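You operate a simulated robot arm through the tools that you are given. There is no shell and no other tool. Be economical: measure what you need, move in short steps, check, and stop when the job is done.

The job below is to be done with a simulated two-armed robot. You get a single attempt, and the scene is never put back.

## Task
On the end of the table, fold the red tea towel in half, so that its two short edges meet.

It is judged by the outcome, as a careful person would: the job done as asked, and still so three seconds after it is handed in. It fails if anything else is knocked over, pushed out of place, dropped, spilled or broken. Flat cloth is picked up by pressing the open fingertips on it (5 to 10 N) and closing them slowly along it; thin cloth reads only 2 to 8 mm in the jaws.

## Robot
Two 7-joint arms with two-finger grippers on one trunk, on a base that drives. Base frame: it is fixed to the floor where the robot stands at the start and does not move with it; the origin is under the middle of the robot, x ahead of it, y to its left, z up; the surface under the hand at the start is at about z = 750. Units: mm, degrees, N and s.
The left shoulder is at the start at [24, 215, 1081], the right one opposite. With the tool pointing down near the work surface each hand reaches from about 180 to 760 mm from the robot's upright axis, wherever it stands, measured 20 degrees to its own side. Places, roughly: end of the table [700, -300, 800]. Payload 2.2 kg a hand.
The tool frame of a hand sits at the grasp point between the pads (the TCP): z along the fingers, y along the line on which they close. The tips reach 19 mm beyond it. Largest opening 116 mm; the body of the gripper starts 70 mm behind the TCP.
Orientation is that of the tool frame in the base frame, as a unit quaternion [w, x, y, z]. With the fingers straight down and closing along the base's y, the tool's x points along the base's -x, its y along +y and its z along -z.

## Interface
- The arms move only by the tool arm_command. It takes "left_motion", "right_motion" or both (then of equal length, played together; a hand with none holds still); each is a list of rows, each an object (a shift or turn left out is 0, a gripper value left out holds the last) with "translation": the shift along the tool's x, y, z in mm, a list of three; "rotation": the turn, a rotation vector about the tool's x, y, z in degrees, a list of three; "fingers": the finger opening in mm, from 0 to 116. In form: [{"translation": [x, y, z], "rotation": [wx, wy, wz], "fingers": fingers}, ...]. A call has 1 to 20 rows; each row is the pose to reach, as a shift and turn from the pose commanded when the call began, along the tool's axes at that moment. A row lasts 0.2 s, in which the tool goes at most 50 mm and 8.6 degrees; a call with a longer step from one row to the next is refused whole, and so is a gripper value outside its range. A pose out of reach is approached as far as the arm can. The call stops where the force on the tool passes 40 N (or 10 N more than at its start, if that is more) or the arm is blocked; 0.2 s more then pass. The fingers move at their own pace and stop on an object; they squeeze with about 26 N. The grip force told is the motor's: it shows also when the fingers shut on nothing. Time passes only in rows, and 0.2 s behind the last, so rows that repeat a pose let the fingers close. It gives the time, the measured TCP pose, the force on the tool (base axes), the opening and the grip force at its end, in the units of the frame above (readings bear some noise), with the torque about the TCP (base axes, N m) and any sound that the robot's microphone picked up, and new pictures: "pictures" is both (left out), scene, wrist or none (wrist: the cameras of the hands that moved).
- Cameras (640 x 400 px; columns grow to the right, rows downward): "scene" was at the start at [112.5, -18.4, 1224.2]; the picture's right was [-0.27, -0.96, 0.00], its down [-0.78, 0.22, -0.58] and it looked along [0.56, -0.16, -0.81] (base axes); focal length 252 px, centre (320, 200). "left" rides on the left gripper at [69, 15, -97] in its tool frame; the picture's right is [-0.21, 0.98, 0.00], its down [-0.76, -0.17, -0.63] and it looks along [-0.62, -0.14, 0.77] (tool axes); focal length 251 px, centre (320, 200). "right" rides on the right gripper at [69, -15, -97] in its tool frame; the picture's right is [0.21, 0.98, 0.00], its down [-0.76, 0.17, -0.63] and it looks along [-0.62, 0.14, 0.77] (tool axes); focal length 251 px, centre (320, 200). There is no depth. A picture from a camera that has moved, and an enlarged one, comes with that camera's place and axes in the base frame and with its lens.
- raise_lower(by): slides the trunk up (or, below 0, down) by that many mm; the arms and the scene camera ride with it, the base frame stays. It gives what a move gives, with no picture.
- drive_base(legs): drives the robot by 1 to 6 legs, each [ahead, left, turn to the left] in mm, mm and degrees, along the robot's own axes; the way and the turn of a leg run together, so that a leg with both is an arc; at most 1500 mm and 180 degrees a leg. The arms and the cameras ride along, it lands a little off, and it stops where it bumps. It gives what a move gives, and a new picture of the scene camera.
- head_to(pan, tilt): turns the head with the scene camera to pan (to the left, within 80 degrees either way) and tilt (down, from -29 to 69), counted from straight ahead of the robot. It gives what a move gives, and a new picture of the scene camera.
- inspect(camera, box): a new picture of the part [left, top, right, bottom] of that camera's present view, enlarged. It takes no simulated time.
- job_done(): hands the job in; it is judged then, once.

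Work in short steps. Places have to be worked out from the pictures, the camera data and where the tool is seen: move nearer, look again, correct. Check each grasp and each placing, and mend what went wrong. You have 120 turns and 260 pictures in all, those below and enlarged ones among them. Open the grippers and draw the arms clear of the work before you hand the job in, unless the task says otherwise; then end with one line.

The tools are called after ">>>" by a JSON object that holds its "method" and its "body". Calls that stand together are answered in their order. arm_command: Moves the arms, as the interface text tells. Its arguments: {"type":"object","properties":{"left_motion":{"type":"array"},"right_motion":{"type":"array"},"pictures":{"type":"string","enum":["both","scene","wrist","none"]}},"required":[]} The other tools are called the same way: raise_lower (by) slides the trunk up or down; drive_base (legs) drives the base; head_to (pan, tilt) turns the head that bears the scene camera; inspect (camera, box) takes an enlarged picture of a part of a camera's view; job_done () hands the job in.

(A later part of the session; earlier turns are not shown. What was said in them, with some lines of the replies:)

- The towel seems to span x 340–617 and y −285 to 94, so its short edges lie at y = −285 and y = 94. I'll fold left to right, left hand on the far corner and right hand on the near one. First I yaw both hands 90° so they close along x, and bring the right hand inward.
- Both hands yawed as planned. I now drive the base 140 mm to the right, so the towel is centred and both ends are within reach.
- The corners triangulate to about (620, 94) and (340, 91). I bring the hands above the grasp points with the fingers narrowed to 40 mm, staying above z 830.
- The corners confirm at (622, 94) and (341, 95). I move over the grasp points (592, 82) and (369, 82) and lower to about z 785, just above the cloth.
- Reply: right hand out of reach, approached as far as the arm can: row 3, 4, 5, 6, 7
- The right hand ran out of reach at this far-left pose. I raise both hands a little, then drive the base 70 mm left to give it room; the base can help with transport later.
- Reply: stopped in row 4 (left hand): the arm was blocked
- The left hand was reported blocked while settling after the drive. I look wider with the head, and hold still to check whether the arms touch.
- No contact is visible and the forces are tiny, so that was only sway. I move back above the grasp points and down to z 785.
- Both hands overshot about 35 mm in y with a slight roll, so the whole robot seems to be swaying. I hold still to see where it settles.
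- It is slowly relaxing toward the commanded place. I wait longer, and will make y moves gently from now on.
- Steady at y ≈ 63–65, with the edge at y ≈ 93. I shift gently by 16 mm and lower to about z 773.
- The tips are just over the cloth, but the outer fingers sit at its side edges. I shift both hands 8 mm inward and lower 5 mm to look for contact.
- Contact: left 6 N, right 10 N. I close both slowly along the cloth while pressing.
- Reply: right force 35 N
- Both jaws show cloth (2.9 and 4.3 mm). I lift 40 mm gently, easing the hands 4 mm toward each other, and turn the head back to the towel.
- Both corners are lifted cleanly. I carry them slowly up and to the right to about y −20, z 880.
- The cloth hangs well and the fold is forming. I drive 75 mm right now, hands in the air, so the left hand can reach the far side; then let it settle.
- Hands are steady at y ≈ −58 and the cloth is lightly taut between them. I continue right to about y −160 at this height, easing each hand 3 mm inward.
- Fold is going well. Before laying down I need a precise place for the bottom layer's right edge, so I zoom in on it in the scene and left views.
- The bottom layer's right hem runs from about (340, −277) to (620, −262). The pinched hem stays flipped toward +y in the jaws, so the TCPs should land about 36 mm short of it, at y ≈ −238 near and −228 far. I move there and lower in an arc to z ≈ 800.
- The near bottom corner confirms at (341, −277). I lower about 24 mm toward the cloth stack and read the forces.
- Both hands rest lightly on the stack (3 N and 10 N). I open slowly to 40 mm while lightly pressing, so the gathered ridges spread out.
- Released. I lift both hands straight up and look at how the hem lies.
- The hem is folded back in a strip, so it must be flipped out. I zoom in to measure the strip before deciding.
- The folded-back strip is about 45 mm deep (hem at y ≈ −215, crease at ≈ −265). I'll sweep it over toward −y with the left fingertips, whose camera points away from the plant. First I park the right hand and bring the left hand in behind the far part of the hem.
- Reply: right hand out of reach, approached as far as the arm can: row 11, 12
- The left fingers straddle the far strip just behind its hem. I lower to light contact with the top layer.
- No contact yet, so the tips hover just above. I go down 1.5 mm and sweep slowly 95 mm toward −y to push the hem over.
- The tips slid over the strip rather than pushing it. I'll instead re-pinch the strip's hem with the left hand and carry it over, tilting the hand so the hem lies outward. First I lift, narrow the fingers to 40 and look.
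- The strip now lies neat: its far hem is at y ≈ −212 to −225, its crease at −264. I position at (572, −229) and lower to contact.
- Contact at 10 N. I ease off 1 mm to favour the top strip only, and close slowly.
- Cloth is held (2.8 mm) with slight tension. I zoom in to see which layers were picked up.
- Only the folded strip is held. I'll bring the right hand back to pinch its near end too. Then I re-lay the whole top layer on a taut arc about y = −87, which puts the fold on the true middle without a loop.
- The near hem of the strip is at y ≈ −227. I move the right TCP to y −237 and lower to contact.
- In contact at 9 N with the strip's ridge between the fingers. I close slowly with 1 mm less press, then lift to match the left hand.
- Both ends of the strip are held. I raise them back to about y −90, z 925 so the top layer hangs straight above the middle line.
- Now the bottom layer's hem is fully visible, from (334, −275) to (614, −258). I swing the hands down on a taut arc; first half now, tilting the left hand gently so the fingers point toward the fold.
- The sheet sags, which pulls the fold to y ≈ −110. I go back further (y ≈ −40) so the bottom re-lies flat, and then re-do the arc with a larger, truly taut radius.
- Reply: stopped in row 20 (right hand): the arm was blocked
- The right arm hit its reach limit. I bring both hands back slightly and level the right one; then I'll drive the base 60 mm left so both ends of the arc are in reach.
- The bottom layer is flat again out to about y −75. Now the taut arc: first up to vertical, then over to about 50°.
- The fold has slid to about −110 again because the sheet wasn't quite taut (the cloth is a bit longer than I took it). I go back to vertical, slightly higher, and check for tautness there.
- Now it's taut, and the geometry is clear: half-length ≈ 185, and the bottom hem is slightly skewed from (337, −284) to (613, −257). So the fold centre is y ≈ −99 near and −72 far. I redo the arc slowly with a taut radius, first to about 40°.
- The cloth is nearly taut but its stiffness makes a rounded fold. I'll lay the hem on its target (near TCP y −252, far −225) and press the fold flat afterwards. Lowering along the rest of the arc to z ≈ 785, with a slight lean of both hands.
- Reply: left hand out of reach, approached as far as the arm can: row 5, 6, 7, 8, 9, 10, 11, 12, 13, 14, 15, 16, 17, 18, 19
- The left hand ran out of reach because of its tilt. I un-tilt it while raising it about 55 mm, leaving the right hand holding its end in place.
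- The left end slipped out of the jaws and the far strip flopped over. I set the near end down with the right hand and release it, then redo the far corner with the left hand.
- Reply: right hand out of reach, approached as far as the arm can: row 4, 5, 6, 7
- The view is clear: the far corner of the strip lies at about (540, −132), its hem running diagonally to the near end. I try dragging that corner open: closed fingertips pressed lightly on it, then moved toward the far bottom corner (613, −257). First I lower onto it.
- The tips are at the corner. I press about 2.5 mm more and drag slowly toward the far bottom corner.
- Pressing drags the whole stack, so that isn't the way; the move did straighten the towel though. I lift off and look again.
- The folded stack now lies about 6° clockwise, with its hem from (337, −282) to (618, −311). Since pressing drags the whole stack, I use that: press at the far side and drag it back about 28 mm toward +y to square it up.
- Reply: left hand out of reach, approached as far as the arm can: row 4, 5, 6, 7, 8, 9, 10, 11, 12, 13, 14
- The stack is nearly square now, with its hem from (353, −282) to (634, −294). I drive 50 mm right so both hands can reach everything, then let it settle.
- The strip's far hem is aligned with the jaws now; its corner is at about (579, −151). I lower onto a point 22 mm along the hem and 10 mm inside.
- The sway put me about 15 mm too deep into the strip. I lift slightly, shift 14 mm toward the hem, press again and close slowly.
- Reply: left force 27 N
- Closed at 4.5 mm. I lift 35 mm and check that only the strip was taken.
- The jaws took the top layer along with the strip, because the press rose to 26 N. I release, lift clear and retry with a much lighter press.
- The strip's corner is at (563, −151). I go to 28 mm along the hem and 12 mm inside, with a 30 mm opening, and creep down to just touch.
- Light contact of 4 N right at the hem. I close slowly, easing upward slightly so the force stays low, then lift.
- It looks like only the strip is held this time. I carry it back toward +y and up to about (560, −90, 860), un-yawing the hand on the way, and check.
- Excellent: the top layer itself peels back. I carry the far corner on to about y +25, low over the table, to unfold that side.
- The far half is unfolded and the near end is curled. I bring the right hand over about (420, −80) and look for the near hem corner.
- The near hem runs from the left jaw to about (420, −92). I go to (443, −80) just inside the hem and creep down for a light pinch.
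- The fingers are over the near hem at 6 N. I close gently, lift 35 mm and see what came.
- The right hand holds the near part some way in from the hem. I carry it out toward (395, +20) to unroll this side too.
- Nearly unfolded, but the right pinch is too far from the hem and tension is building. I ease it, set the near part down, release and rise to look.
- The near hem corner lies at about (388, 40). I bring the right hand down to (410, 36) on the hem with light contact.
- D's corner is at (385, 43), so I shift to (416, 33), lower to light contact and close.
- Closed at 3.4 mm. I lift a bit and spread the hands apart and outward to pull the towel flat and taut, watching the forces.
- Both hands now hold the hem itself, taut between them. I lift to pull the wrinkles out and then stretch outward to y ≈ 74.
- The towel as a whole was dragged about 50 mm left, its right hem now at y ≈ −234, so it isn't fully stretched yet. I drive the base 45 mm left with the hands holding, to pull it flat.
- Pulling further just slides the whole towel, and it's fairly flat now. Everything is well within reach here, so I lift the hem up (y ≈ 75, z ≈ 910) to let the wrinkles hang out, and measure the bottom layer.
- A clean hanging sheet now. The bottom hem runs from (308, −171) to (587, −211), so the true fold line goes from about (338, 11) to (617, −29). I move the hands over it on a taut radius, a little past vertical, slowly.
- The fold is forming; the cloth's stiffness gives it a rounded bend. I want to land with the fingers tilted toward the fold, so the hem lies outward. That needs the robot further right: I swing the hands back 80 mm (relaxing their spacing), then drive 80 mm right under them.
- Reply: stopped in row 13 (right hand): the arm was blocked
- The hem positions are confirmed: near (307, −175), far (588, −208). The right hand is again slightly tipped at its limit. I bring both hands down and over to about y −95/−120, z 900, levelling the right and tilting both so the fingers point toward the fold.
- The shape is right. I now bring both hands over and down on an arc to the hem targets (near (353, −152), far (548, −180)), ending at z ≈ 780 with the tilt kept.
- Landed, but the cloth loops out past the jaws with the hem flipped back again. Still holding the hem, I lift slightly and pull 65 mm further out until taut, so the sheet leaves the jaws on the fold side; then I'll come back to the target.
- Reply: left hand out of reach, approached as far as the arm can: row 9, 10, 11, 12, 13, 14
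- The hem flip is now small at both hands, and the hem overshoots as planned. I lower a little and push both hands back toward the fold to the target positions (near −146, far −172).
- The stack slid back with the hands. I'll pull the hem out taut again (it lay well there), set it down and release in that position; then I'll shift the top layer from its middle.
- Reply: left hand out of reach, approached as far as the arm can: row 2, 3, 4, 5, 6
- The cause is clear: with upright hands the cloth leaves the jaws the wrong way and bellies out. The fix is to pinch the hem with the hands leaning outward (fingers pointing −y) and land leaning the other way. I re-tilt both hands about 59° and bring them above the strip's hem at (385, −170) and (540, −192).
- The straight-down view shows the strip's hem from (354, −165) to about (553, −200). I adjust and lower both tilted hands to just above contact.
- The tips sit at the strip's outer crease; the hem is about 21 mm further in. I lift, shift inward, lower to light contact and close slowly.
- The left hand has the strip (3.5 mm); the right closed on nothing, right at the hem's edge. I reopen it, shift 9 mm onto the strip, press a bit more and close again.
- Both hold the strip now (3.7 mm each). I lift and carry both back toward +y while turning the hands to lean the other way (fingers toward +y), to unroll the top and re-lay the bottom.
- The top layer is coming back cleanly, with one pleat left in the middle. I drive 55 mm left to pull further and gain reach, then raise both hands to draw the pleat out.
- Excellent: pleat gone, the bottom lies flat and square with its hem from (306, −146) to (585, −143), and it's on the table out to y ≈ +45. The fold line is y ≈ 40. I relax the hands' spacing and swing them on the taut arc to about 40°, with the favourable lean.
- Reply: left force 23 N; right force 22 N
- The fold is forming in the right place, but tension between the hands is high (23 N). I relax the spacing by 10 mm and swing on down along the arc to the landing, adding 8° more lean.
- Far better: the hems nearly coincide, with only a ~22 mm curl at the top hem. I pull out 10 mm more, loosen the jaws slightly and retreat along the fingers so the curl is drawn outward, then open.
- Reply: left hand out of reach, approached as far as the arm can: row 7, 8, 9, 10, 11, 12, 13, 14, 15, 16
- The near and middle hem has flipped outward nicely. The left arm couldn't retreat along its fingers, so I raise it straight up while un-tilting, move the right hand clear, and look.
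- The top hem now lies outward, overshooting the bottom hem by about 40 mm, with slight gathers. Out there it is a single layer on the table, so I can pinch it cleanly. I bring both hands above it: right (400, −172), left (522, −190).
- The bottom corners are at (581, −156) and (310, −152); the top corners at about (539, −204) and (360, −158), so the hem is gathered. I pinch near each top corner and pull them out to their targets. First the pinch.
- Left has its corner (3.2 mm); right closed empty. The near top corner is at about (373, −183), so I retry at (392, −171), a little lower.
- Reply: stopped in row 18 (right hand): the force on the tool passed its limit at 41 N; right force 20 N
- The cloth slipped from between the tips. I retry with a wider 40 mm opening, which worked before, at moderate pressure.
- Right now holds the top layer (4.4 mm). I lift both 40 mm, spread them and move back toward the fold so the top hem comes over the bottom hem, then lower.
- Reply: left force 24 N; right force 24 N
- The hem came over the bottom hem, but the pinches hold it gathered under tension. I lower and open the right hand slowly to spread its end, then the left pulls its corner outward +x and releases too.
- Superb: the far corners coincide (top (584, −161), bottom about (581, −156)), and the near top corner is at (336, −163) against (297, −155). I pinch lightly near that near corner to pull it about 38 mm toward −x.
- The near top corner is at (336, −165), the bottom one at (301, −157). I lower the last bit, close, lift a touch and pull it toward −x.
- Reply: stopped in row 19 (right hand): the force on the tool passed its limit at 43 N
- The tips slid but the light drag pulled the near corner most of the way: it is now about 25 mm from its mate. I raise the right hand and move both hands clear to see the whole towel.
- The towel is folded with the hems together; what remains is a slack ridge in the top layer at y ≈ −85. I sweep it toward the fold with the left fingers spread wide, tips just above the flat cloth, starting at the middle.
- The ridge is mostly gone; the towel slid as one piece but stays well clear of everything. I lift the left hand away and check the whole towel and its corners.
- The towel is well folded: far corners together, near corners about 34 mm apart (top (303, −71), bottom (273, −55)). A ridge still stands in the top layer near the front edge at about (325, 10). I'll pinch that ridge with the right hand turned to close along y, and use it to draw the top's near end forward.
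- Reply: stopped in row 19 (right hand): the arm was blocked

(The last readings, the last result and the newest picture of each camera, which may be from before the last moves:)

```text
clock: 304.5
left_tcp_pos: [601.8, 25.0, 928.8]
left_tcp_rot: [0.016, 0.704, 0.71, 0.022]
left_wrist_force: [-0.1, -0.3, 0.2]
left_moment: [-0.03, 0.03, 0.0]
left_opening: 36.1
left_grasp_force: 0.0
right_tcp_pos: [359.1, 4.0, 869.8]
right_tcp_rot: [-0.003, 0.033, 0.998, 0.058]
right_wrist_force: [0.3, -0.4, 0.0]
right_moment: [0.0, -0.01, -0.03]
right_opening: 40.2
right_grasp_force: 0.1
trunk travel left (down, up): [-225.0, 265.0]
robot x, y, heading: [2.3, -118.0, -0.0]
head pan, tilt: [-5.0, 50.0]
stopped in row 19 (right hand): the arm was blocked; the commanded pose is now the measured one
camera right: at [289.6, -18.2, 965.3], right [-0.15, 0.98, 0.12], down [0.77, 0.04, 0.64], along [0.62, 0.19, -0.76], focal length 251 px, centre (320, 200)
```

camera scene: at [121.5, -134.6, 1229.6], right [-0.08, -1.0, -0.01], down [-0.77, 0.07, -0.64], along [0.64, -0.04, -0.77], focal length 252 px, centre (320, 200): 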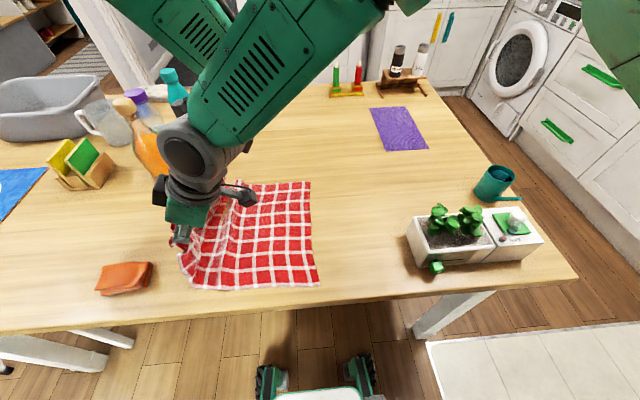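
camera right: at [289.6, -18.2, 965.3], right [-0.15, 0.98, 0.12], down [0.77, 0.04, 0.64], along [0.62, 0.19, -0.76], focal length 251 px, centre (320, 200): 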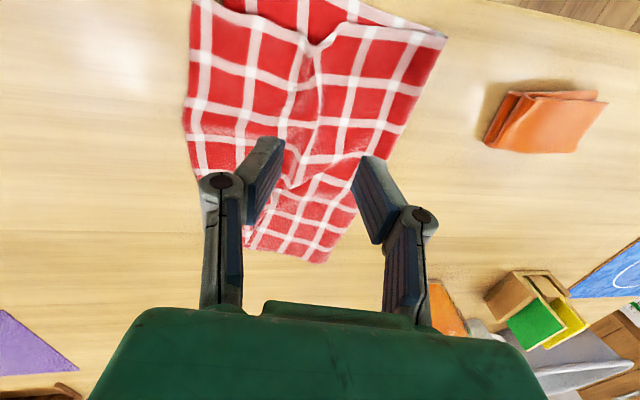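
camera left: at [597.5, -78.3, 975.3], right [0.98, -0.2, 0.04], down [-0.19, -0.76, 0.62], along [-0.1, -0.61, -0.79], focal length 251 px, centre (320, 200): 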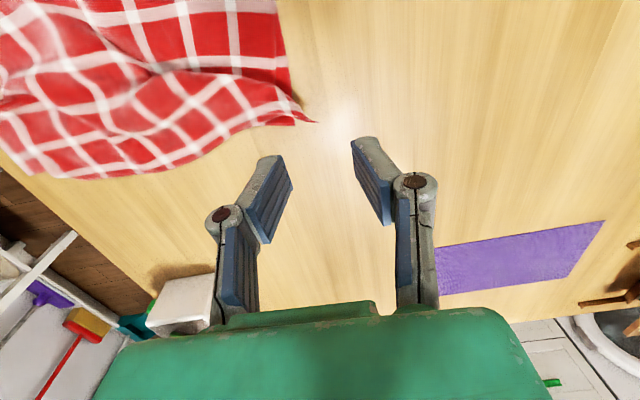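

The view shows the ridge running along x, at about (345, 9). I straddle it, lower without pressing the base, close on it, draw it about 28 mm toward the robot and release.

>>> {"method": "arm_command", "body": {"right_motion": [{"translation": [6, -3, 15]}, {"translation": [12, -6, 30]}, {"translation": [14, -7, 45]}, {"translation": [14, -7, 60]}, {"translation": [14, -7, 73]}, {"translation": [14, -7, 83]}, {"translation": [14, -7, 90]}, {"translation": [14, -7, 93]}, {"translation": [14, -7, 93], "fingers": 30}, {"translation": [14, -7, 93], "fingers": 18}, {"translation": [14, -7, 93], "fingers": 8}, {"translation": [14, -7, 93], "fingers": 0}, {"translation": [14, -7, 93], "fingers": 0}, {"translation": [18, -7, 89]}, {"translation": [24, -7, 88]}, {"translation": [30, -7, 88]}, {"translation": [36, -7, 88]}, {"translation": [42, -7, 88]}, {"translation": [42, -7, 88]}], "pictures": "wrist"}}

```text
clock: 308.5
left_tcp_pos: [602.5, 23.9, 929.7]
left_tcp_rot: [0.015, 0.703, 0.71, 0.021]
left_wrist_force: [-0.3, 0.2, 0.0]
left_moment: [0.0, -0.01, 0.01]
left_opening: 35.9
left_grasp_force: 0.1
right_tcp_pos: [323.6, 4.7, 782.6]
right_tcp_rot: [-0.009, 0.043, 0.997, 0.062]
right_wrist_force: [0.7, -0.5, 0.9]
right_moment: [0.01, -0.01, 0.01]
right_opening: 2.8
right_grasp_force: 25.6
trunk travel left (down, up): [-225.0, 265.0]
robot x, y, heading: [0.3, -117.0, 0.1]
head pan, tilt: [-5.0, 50.0]
camera right: at [253.9, -15.4, 878.7], right [-0.13, 0.98, 0.13], down [0.78, 0.02, 0.63], along [0.62, 0.18, -0.77], focal length 251 px, centre (320, 200)
```

right: 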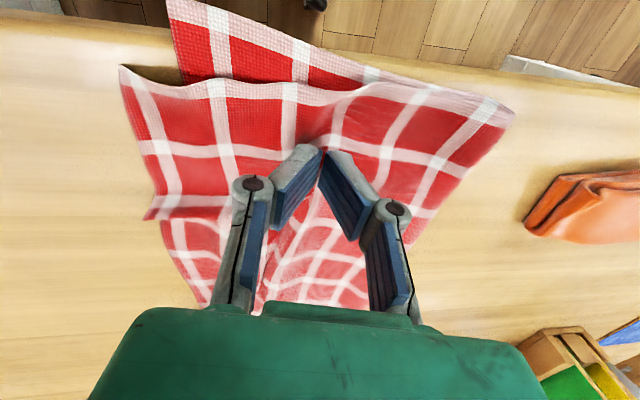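

The ridge is held (2.8 mm) and the top moved: the near corners are now about 23 mm apart in x and 20 in y. I continue 10 mm forward and 18 mm toward the fold, then lower, open and rise.

>>> {"method": "arm_command", "body": {"right_motion": [{"translation": [0, 0, -5]}, {"translation": [4, 5, -6]}, {"translation": [8, 10, -6]}, {"translation": [11, 15, -6]}, {"translation": [12, 20, -5]}, {"translation": [12, 20, 0]}, {"translation": [12, 20, 3]}, {"translation": [12, 20, 3], "fingers": 8}, {"translation": [12, 20, 3], "fingers": 20}, {"translation": [12, 20, 3], "fingers": 40}, {"translation": [12, 20, -5]}, {"translation": [12, 20, -20]}, {"translation": [12, 20, -40]}, {"translation": [12, 20, -60]}, {"translation": [12, 20, -80]}, {"translation": [5, 20, -100]}, {"translation": [0, 20, -110]}], "pictures": "wrist"}}

>>> {"method": "inspect", "body": {"camera": "left", "box": [0, 0, 640, 400]}}

```text
clock: 311.7
left_tcp_pos: [598.7, 22.6, 931.6]
left_tcp_rot: [0.017, 0.703, 0.711, 0.023]
left_wrist_force: [-0.5, -0.1, 1.0]
left_moment: [0.0, -0.02, 0.01]
left_opening: 35.8
left_grasp_force: 0.0
right_tcp_pos: [280.1, 15.7, 822.0]
right_tcp_rot: [-0.081, 0.053, 0.993, 0.063]
right_wrist_force: [-0.6, -0.3, 0.3]
right_moment: [0.0, 0.01, 0.0]
right_opening: 40.0
right_grasp_force: 0.1
trunk travel left (down, up): [-225.0, 265.0]
robot x, y, heading: [1.5, -118.3, 0.4]
head pan, tilt: [-5.0, 50.0]
stopped in row 15 (right hand): the arm was blocked; the commanded pose is now the measured one
camera right: at [225.3, -5.8, 927.1], right [-0.1, 0.98, 0.15], down [0.86, 0.01, 0.51], along [0.5, 0.18, -0.84], focal length 251 px, centre (320, 200)
```

right: 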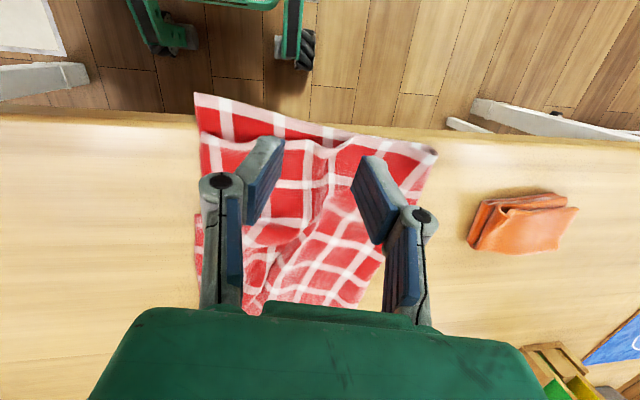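

```text
1.00 times, centred on (320, 200) of left (not enlarged: the box is as wide or as high as the picture)
camera zoom: at [607.0, 91.0, 1030.3], right [0.98, -0.2, 0.05], down [-0.19, -0.76, 0.62], along [-0.09, -0.61, -0.79], focal length 251 px, centre (320, 200)
```

zoom: 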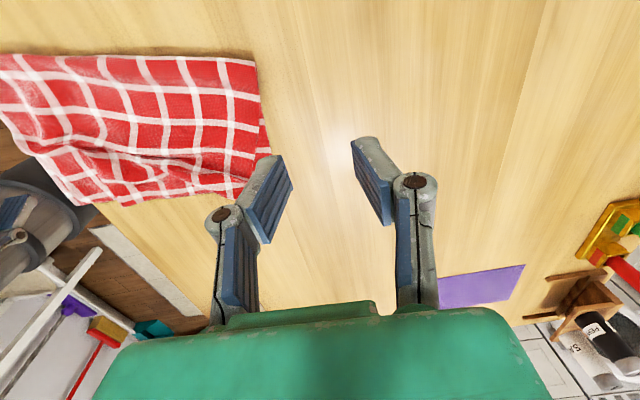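

The near bottom corner now sits right at the table's front edge. Pressing moves the whole stack as one, so I'll use the left hand to slide it about 45 mm back onto the table; first I clear the right hand and bring the left down onto the middle.

>>> {"method": "arm_command", "body": {"left_motion": [{"translation": [-2, -15, 5], "fingers": 15}, {"translation": [-4, -32, 12], "fingers": 0}, {"translation": [-6, -50, 22]}, {"translation": [-8, -68, 32]}, {"translation": [-10, -86, 44]}, {"translation": [-12, -104, 56]}, {"translation": [-14, -120, 68]}, {"translation": [-16, -136, 82]}, {"translation": [-18, -148, 96]}, {"translation": [-18, -156, 112]}, {"translation": [-18, -159, 128]}, {"translation": [-18, -159, 142]}, {"translation": [-18, -159, 151]}, {"translation": [-18, -159, 156]}, {"translation": [-18, -159, 158]}, {"translation": [-18, -159, 160]}, {"translation": [-18, -159, 160]}], "right_motion": [{"translation": [0, -8, -6]}, {"translation": [0, -18, -14]}, {"translation": [0, -30, -22]}, {"translation": [0, -45, -30]}, {"translation": [0, -60, -38]}, {"translation": [0, -75, -45]}, {"translation": [0, -90, -50]}, {"translation": [0, -105, -50]}, {"translation": [0, -120, -50]}, {"translation": [0, -135, -50]}, {"translation": [0, -150, -50]}, {"translation": [0, -165, -50]}, {"translation": [0, -180, -50]}, {"translation": [0, -180, -50]}, {"translation": [0, -180, -50]}, {"translation": [0, -180, -50]}, {"translation": [0, -180, -50]}], "pictures": "none"}}

>>> {"method": "inspect", "body": {"camera": "scene", "box": [160, 130, 360, 310]}}

```text
clock: 314.7
left_tcp_pos: [451.0, 4.2, 770.6]
left_tcp_rot: [0.018, 0.703, 0.711, 0.026]
left_wrist_force: [-7.6, 0.4, 28.2]
left_moment: [0.01, 0.34, 0.0]
left_opening: 0.0
left_grasp_force: 26.0
right_tcp_pos: [266.5, -169.2, 852.1]
right_tcp_rot: [-0.077, 0.048, 0.994, 0.063]
right_wrist_force: [0.5, 0.4, -0.5]
right_moment: [-0.01, -0.01, 0.01]
right_opening: 39.9
right_grasp_force: 0.0
trunk travel left (down, up): [-225.0, 265.0]
robot x, y, heading: [3.5, -118.5, 0.3]
head pan, tilt: [-5.0, 50.0]
stopped in row 15 (left hand): the force on the tool passed its limit at 45 N (the readings are from after the stop); the commanded pose is now the measured one
```

```text
2.22 times, centred on (260, 220) of scene
camera zoom: at [120.0, -121.0, 1230.3], right [-0.08, -1.0, 0.0], down [-0.76, 0.06, -0.64], along [0.64, -0.05, -0.77], focal length 560 px, centre (453, 156)
```

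zoom: 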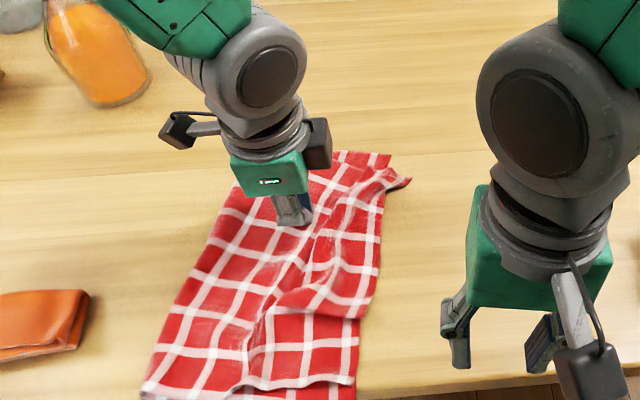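

In contact, too firmly (28 N). I ease to about 10 N and slide the stack 45 mm away from the table edge, then lift.

>>> {"method": "arm_command", "body": {"left_motion": [{"translation": [0, 0, -1.5]}, {"translation": [0, 5, -1.5]}, {"translation": [0, 10, -1.5]}, {"translation": [0, 15, -1.5]}, {"translation": [0, 20, -1.5]}, {"translation": [0, 25, -1.5]}, {"translation": [0, 30, -1.5]}, {"translation": [0, 35, -1.5]}, {"translation": [0, 40, -1.5]}, {"translation": [0, 45, -1.5]}, {"translation": [0, 45, -8]}, {"translation": [0, 45, -25]}, {"translation": [0, 60, -50]}, {"translation": [0, 85, -75]}, {"translation": [5, 115, -95]}, {"translation": [10, 145, -110]}, {"translation": [20, 170, -110]}, {"translation": [30, 190, -110]}], "pictures": "none"}}

>>> {"method": "inspect", "body": {"camera": "scene", "box": [160, 130, 360, 310]}}

>>> {"method": "inspect", "body": {"camera": "right", "box": [200, 0, 640, 275]}}

```text
clock: 318.5
left_tcp_pos: [631.6, 36.7, 885.6]
left_tcp_rot: [0.017, 0.703, 0.711, 0.024]
left_wrist_force: [-1.0, -0.3, -0.3]
left_moment: [-0.02, 0.02, 0.0]
left_opening: 0.1
left_grasp_force: 26.0
right_tcp_pos: [266.9, -167.6, 851.8]
right_tcp_rot: [-0.077, 0.049, 0.994, 0.062]
right_wrist_force: [1.2, 0.0, -0.5]
right_moment: [0.02, 0.01, -0.03]
right_opening: 39.9
right_grasp_force: 0.1
trunk travel left (down, up): [-225.0, 265.0]
robot x, y, heading: [1.7, -120.6, 0.1]
head pan, tilt: [-5.0, 50.0]
```

```text
2.22 times, centred on (260, 220) of scene
camera zoom: at [123.6, -119.3, 1229.6], right [-0.08, -1.0, 0.0], down [-0.77, 0.06, -0.64], along [0.64, -0.05, -0.77], focal length 560 px, centre (453, 156)
```

zoom: 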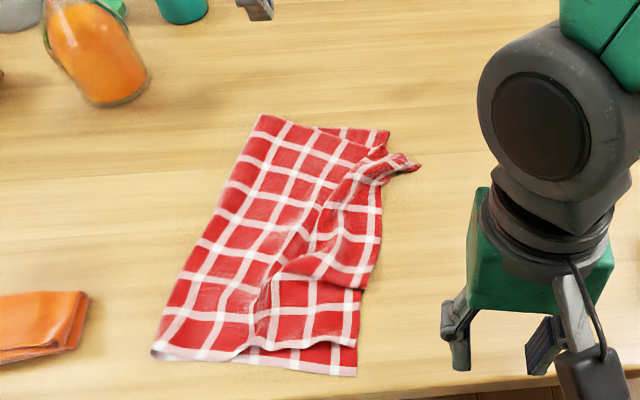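

```text
1.45 times, centred on (420, 138) of right
camera zoom: at [211.4, -189.3, 955.4], right [-0.11, 0.98, 0.15], down [0.85, 0.02, 0.52], along [0.51, 0.18, -0.84], focal length 366 px, centre (174, 291)
```

zoom: 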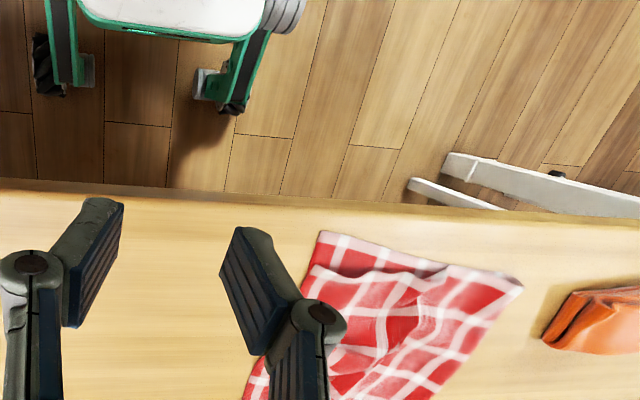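

The towel is safely on the table. Near corners are about 25 mm apart, but the far top corner, at (514, −113), slipped about 55 mm from its mate at (563, −81). It lies free beyond the bottom hem, so I pinch it with the left hand, pull it over its mate, release and rise.

>>> {"method": "arm_command", "body": {"left_motion": [{"translation": [-10, -8, 0], "fingers": 20}, {"translation": [-22, -17, 4], "fingers": 38}, {"translation": [-34, -27, 10]}, {"translation": [-46, -37, 16]}, {"translation": [-58, -47, 22]}, {"translation": [-70, -57, 30]}, {"translation": [-82, -67, 38]}, {"translation": [-94, -77, 46]}, {"translation": [-106, -87, 54]}, {"translation": [-118, -97, 62]}, {"translation": [-128, -106, 70]}, {"translation": [-134, -113, 78]}, {"translation": [-134, -113, 86]}, {"translation": [-134, -113, 90]}, {"translation": [-134, -113, 90]}, {"translation": [-134, -113, 90]}], "pictures": "none"}}

>>> {"method": "arm_command", "body": {"left_motion": [{"translation": [0, 0, 8]}, {"translation": [0, 0, 15]}, {"translation": [0, 0, 20]}, {"translation": [0, 0, 23]}, {"translation": [0, 0, 24.5]}, {"translation": [0, 0, 24.5], "fingers": 34}, {"translation": [0, 0, 24.5], "fingers": 30}, {"translation": [0, 0, 24.5], "fingers": 26}, {"translation": [0, 0, 24.5], "fingers": 22}, {"translation": [0, 0, 24.5], "fingers": 18}, {"translation": [0, 0, 24.2], "fingers": 14}, {"translation": [0, 0, 24], "fingers": 10}, {"translation": [0, 0, 23.7], "fingers": 6}, {"translation": [0, 0, 23.4], "fingers": 0}, {"translation": [0, 0, 23.4], "fingers": 0}, {"translation": [0, 0, 23.4], "fingers": 0}], "pictures": "wrist"}}

```text
clock: 321.9
left_tcp_pos: [526.5, -99.9, 792.8]
left_tcp_rot: [0.018, 0.702, 0.711, 0.025]
left_wrist_force: [-0.3, -0.1, 0.4]
left_moment: [0.01, 0.03, 0.02]
left_opening: 37.8
left_grasp_force: 0.1
right_tcp_pos: [266.4, -168.9, 852.5]
right_tcp_rot: [-0.077, 0.049, 0.994, 0.063]
right_wrist_force: [-0.1, -0.6, -0.7]
right_moment: [0.02, 0.05, 0.0]
right_opening: 40.0
right_grasp_force: 0.0
trunk travel left (down, up): [-225.0, 265.0]
robot x, y, heading: [2.1, -116.8, 0.2]
head pan, tilt: [-5.0, 50.0]
```

```text
clock: 325.3
left_tcp_pos: [529.1, -98.5, 768.8]
left_tcp_rot: [0.018, 0.703, 0.711, 0.025]
left_wrist_force: [-5.2, -0.5, 12.9]
left_moment: [-0.15, 0.18, -0.06]
left_opening: 9.0
left_grasp_force: 26.1
right_tcp_pos: [266.1, -170.0, 851.4]
right_tcp_rot: [-0.076, 0.049, 0.994, 0.062]
right_wrist_force: [-0.4, -0.4, -0.4]
right_moment: [0.0, 0.01, 0.03]
right_opening: 40.2
right_grasp_force: 0.0
trunk travel left (down, up): [-225.0, 265.0]
robot x, y, heading: [9.2, -118.1, 0.0]
head pan, tilt: [-5.0, 50.0]
camera left: at [535.9, -31.5, 867.3], right [0.98, -0.2, 0.06], down [-0.19, -0.77, 0.61], along [-0.08, -0.61, -0.79], focal length 251 px, centre (320, 200)
```

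left: 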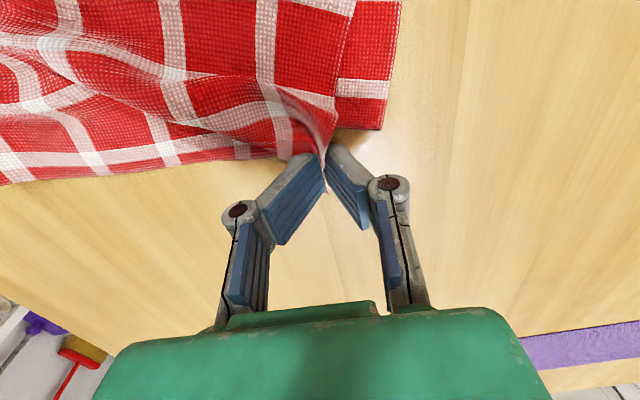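

The far corner is in the jaws; its mate is at (563, −84). I lift slightly, pull (+38, +24), set down, open slowly and rise clear, raising the right hand too.

>>> {"method": "arm_command", "body": {"left_motion": [{"translation": [0, 0, -6]}, {"translation": [2, 3, -12]}, {"translation": [6, 9, -14]}, {"translation": [10, 15, -14]}, {"translation": [14, 21, -14]}, {"translation": [18, 27, -13]}, {"translation": [22, 33, -10]}, {"translation": [24, 38, -6]}, {"translation": [24, 38, -3]}, {"translation": [24, 38, -2], "fingers": 14}, {"translation": [24, 38, -2], "fingers": 22}, {"translation": [24, 38, -2], "fingers": 32}, {"translation": [24, 38, -2], "fingers": 42}, {"translation": [24, 38, -12]}, {"translation": [24, 38, -30]}, {"translation": [24, 45, -55]}, {"translation": [24, 60, -80]}, {"translation": [24, 80, -105]}, {"translation": [30, 100, -120]}, {"translation": [30, 110, -120]}], "pictures": "none"}}

>>> {"method": "inspect", "body": {"camera": "scene", "box": [160, 130, 360, 310]}}

```text
clock: 329.5
left_tcp_pos: [628.5, -69.3, 897.3]
left_tcp_rot: [0.017, 0.703, 0.71, 0.025]
left_wrist_force: [-0.7, -0.8, 0.2]
left_moment: [0.0, 0.03, 0.02]
left_opening: 42.1
left_grasp_force: 0.1
right_tcp_pos: [267.0, -169.3, 853.3]
right_tcp_rot: [-0.077, 0.049, 0.994, 0.063]
right_wrist_force: [-0.2, 0.3, -0.4]
right_moment: [0.01, -0.02, 0.01]
right_opening: 39.6
right_grasp_force: 0.0
trunk travel left (down, up): [-225.0, 265.0]
robot x, y, heading: [3.8, -118.1, 0.1]
head pan, tilt: [-5.0, 50.0]
```

```text
2.22 times, centred on (260, 220) of scene
camera zoom: at [123.6, -120.8, 1229.6], right [-0.08, -1.0, 0.0], down [-0.77, 0.06, -0.64], along [0.64, -0.05, -0.77], focal length 560 px, centre (453, 156)
```

zoom: 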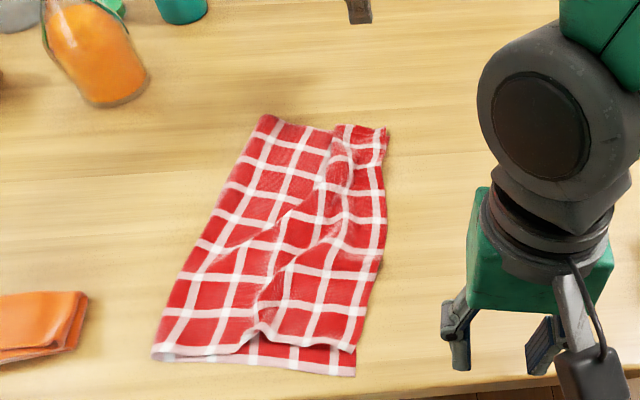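

The far corners now coincide and the near ones are about 20 mm apart. The short edges lie along each other, the grippers are open and both hands are clear, so I hand it in.

>>> {"method": "job_done", "body": {}}

```text
The job is handed in.
```

The red tea towel is folded in half with its short edges together: the far corners coincide, the near corners are about 20 mm apart, and a few soft wrinkles remain in the top layer. The towel ended up to the left of where it started; nothing else was seen to move.
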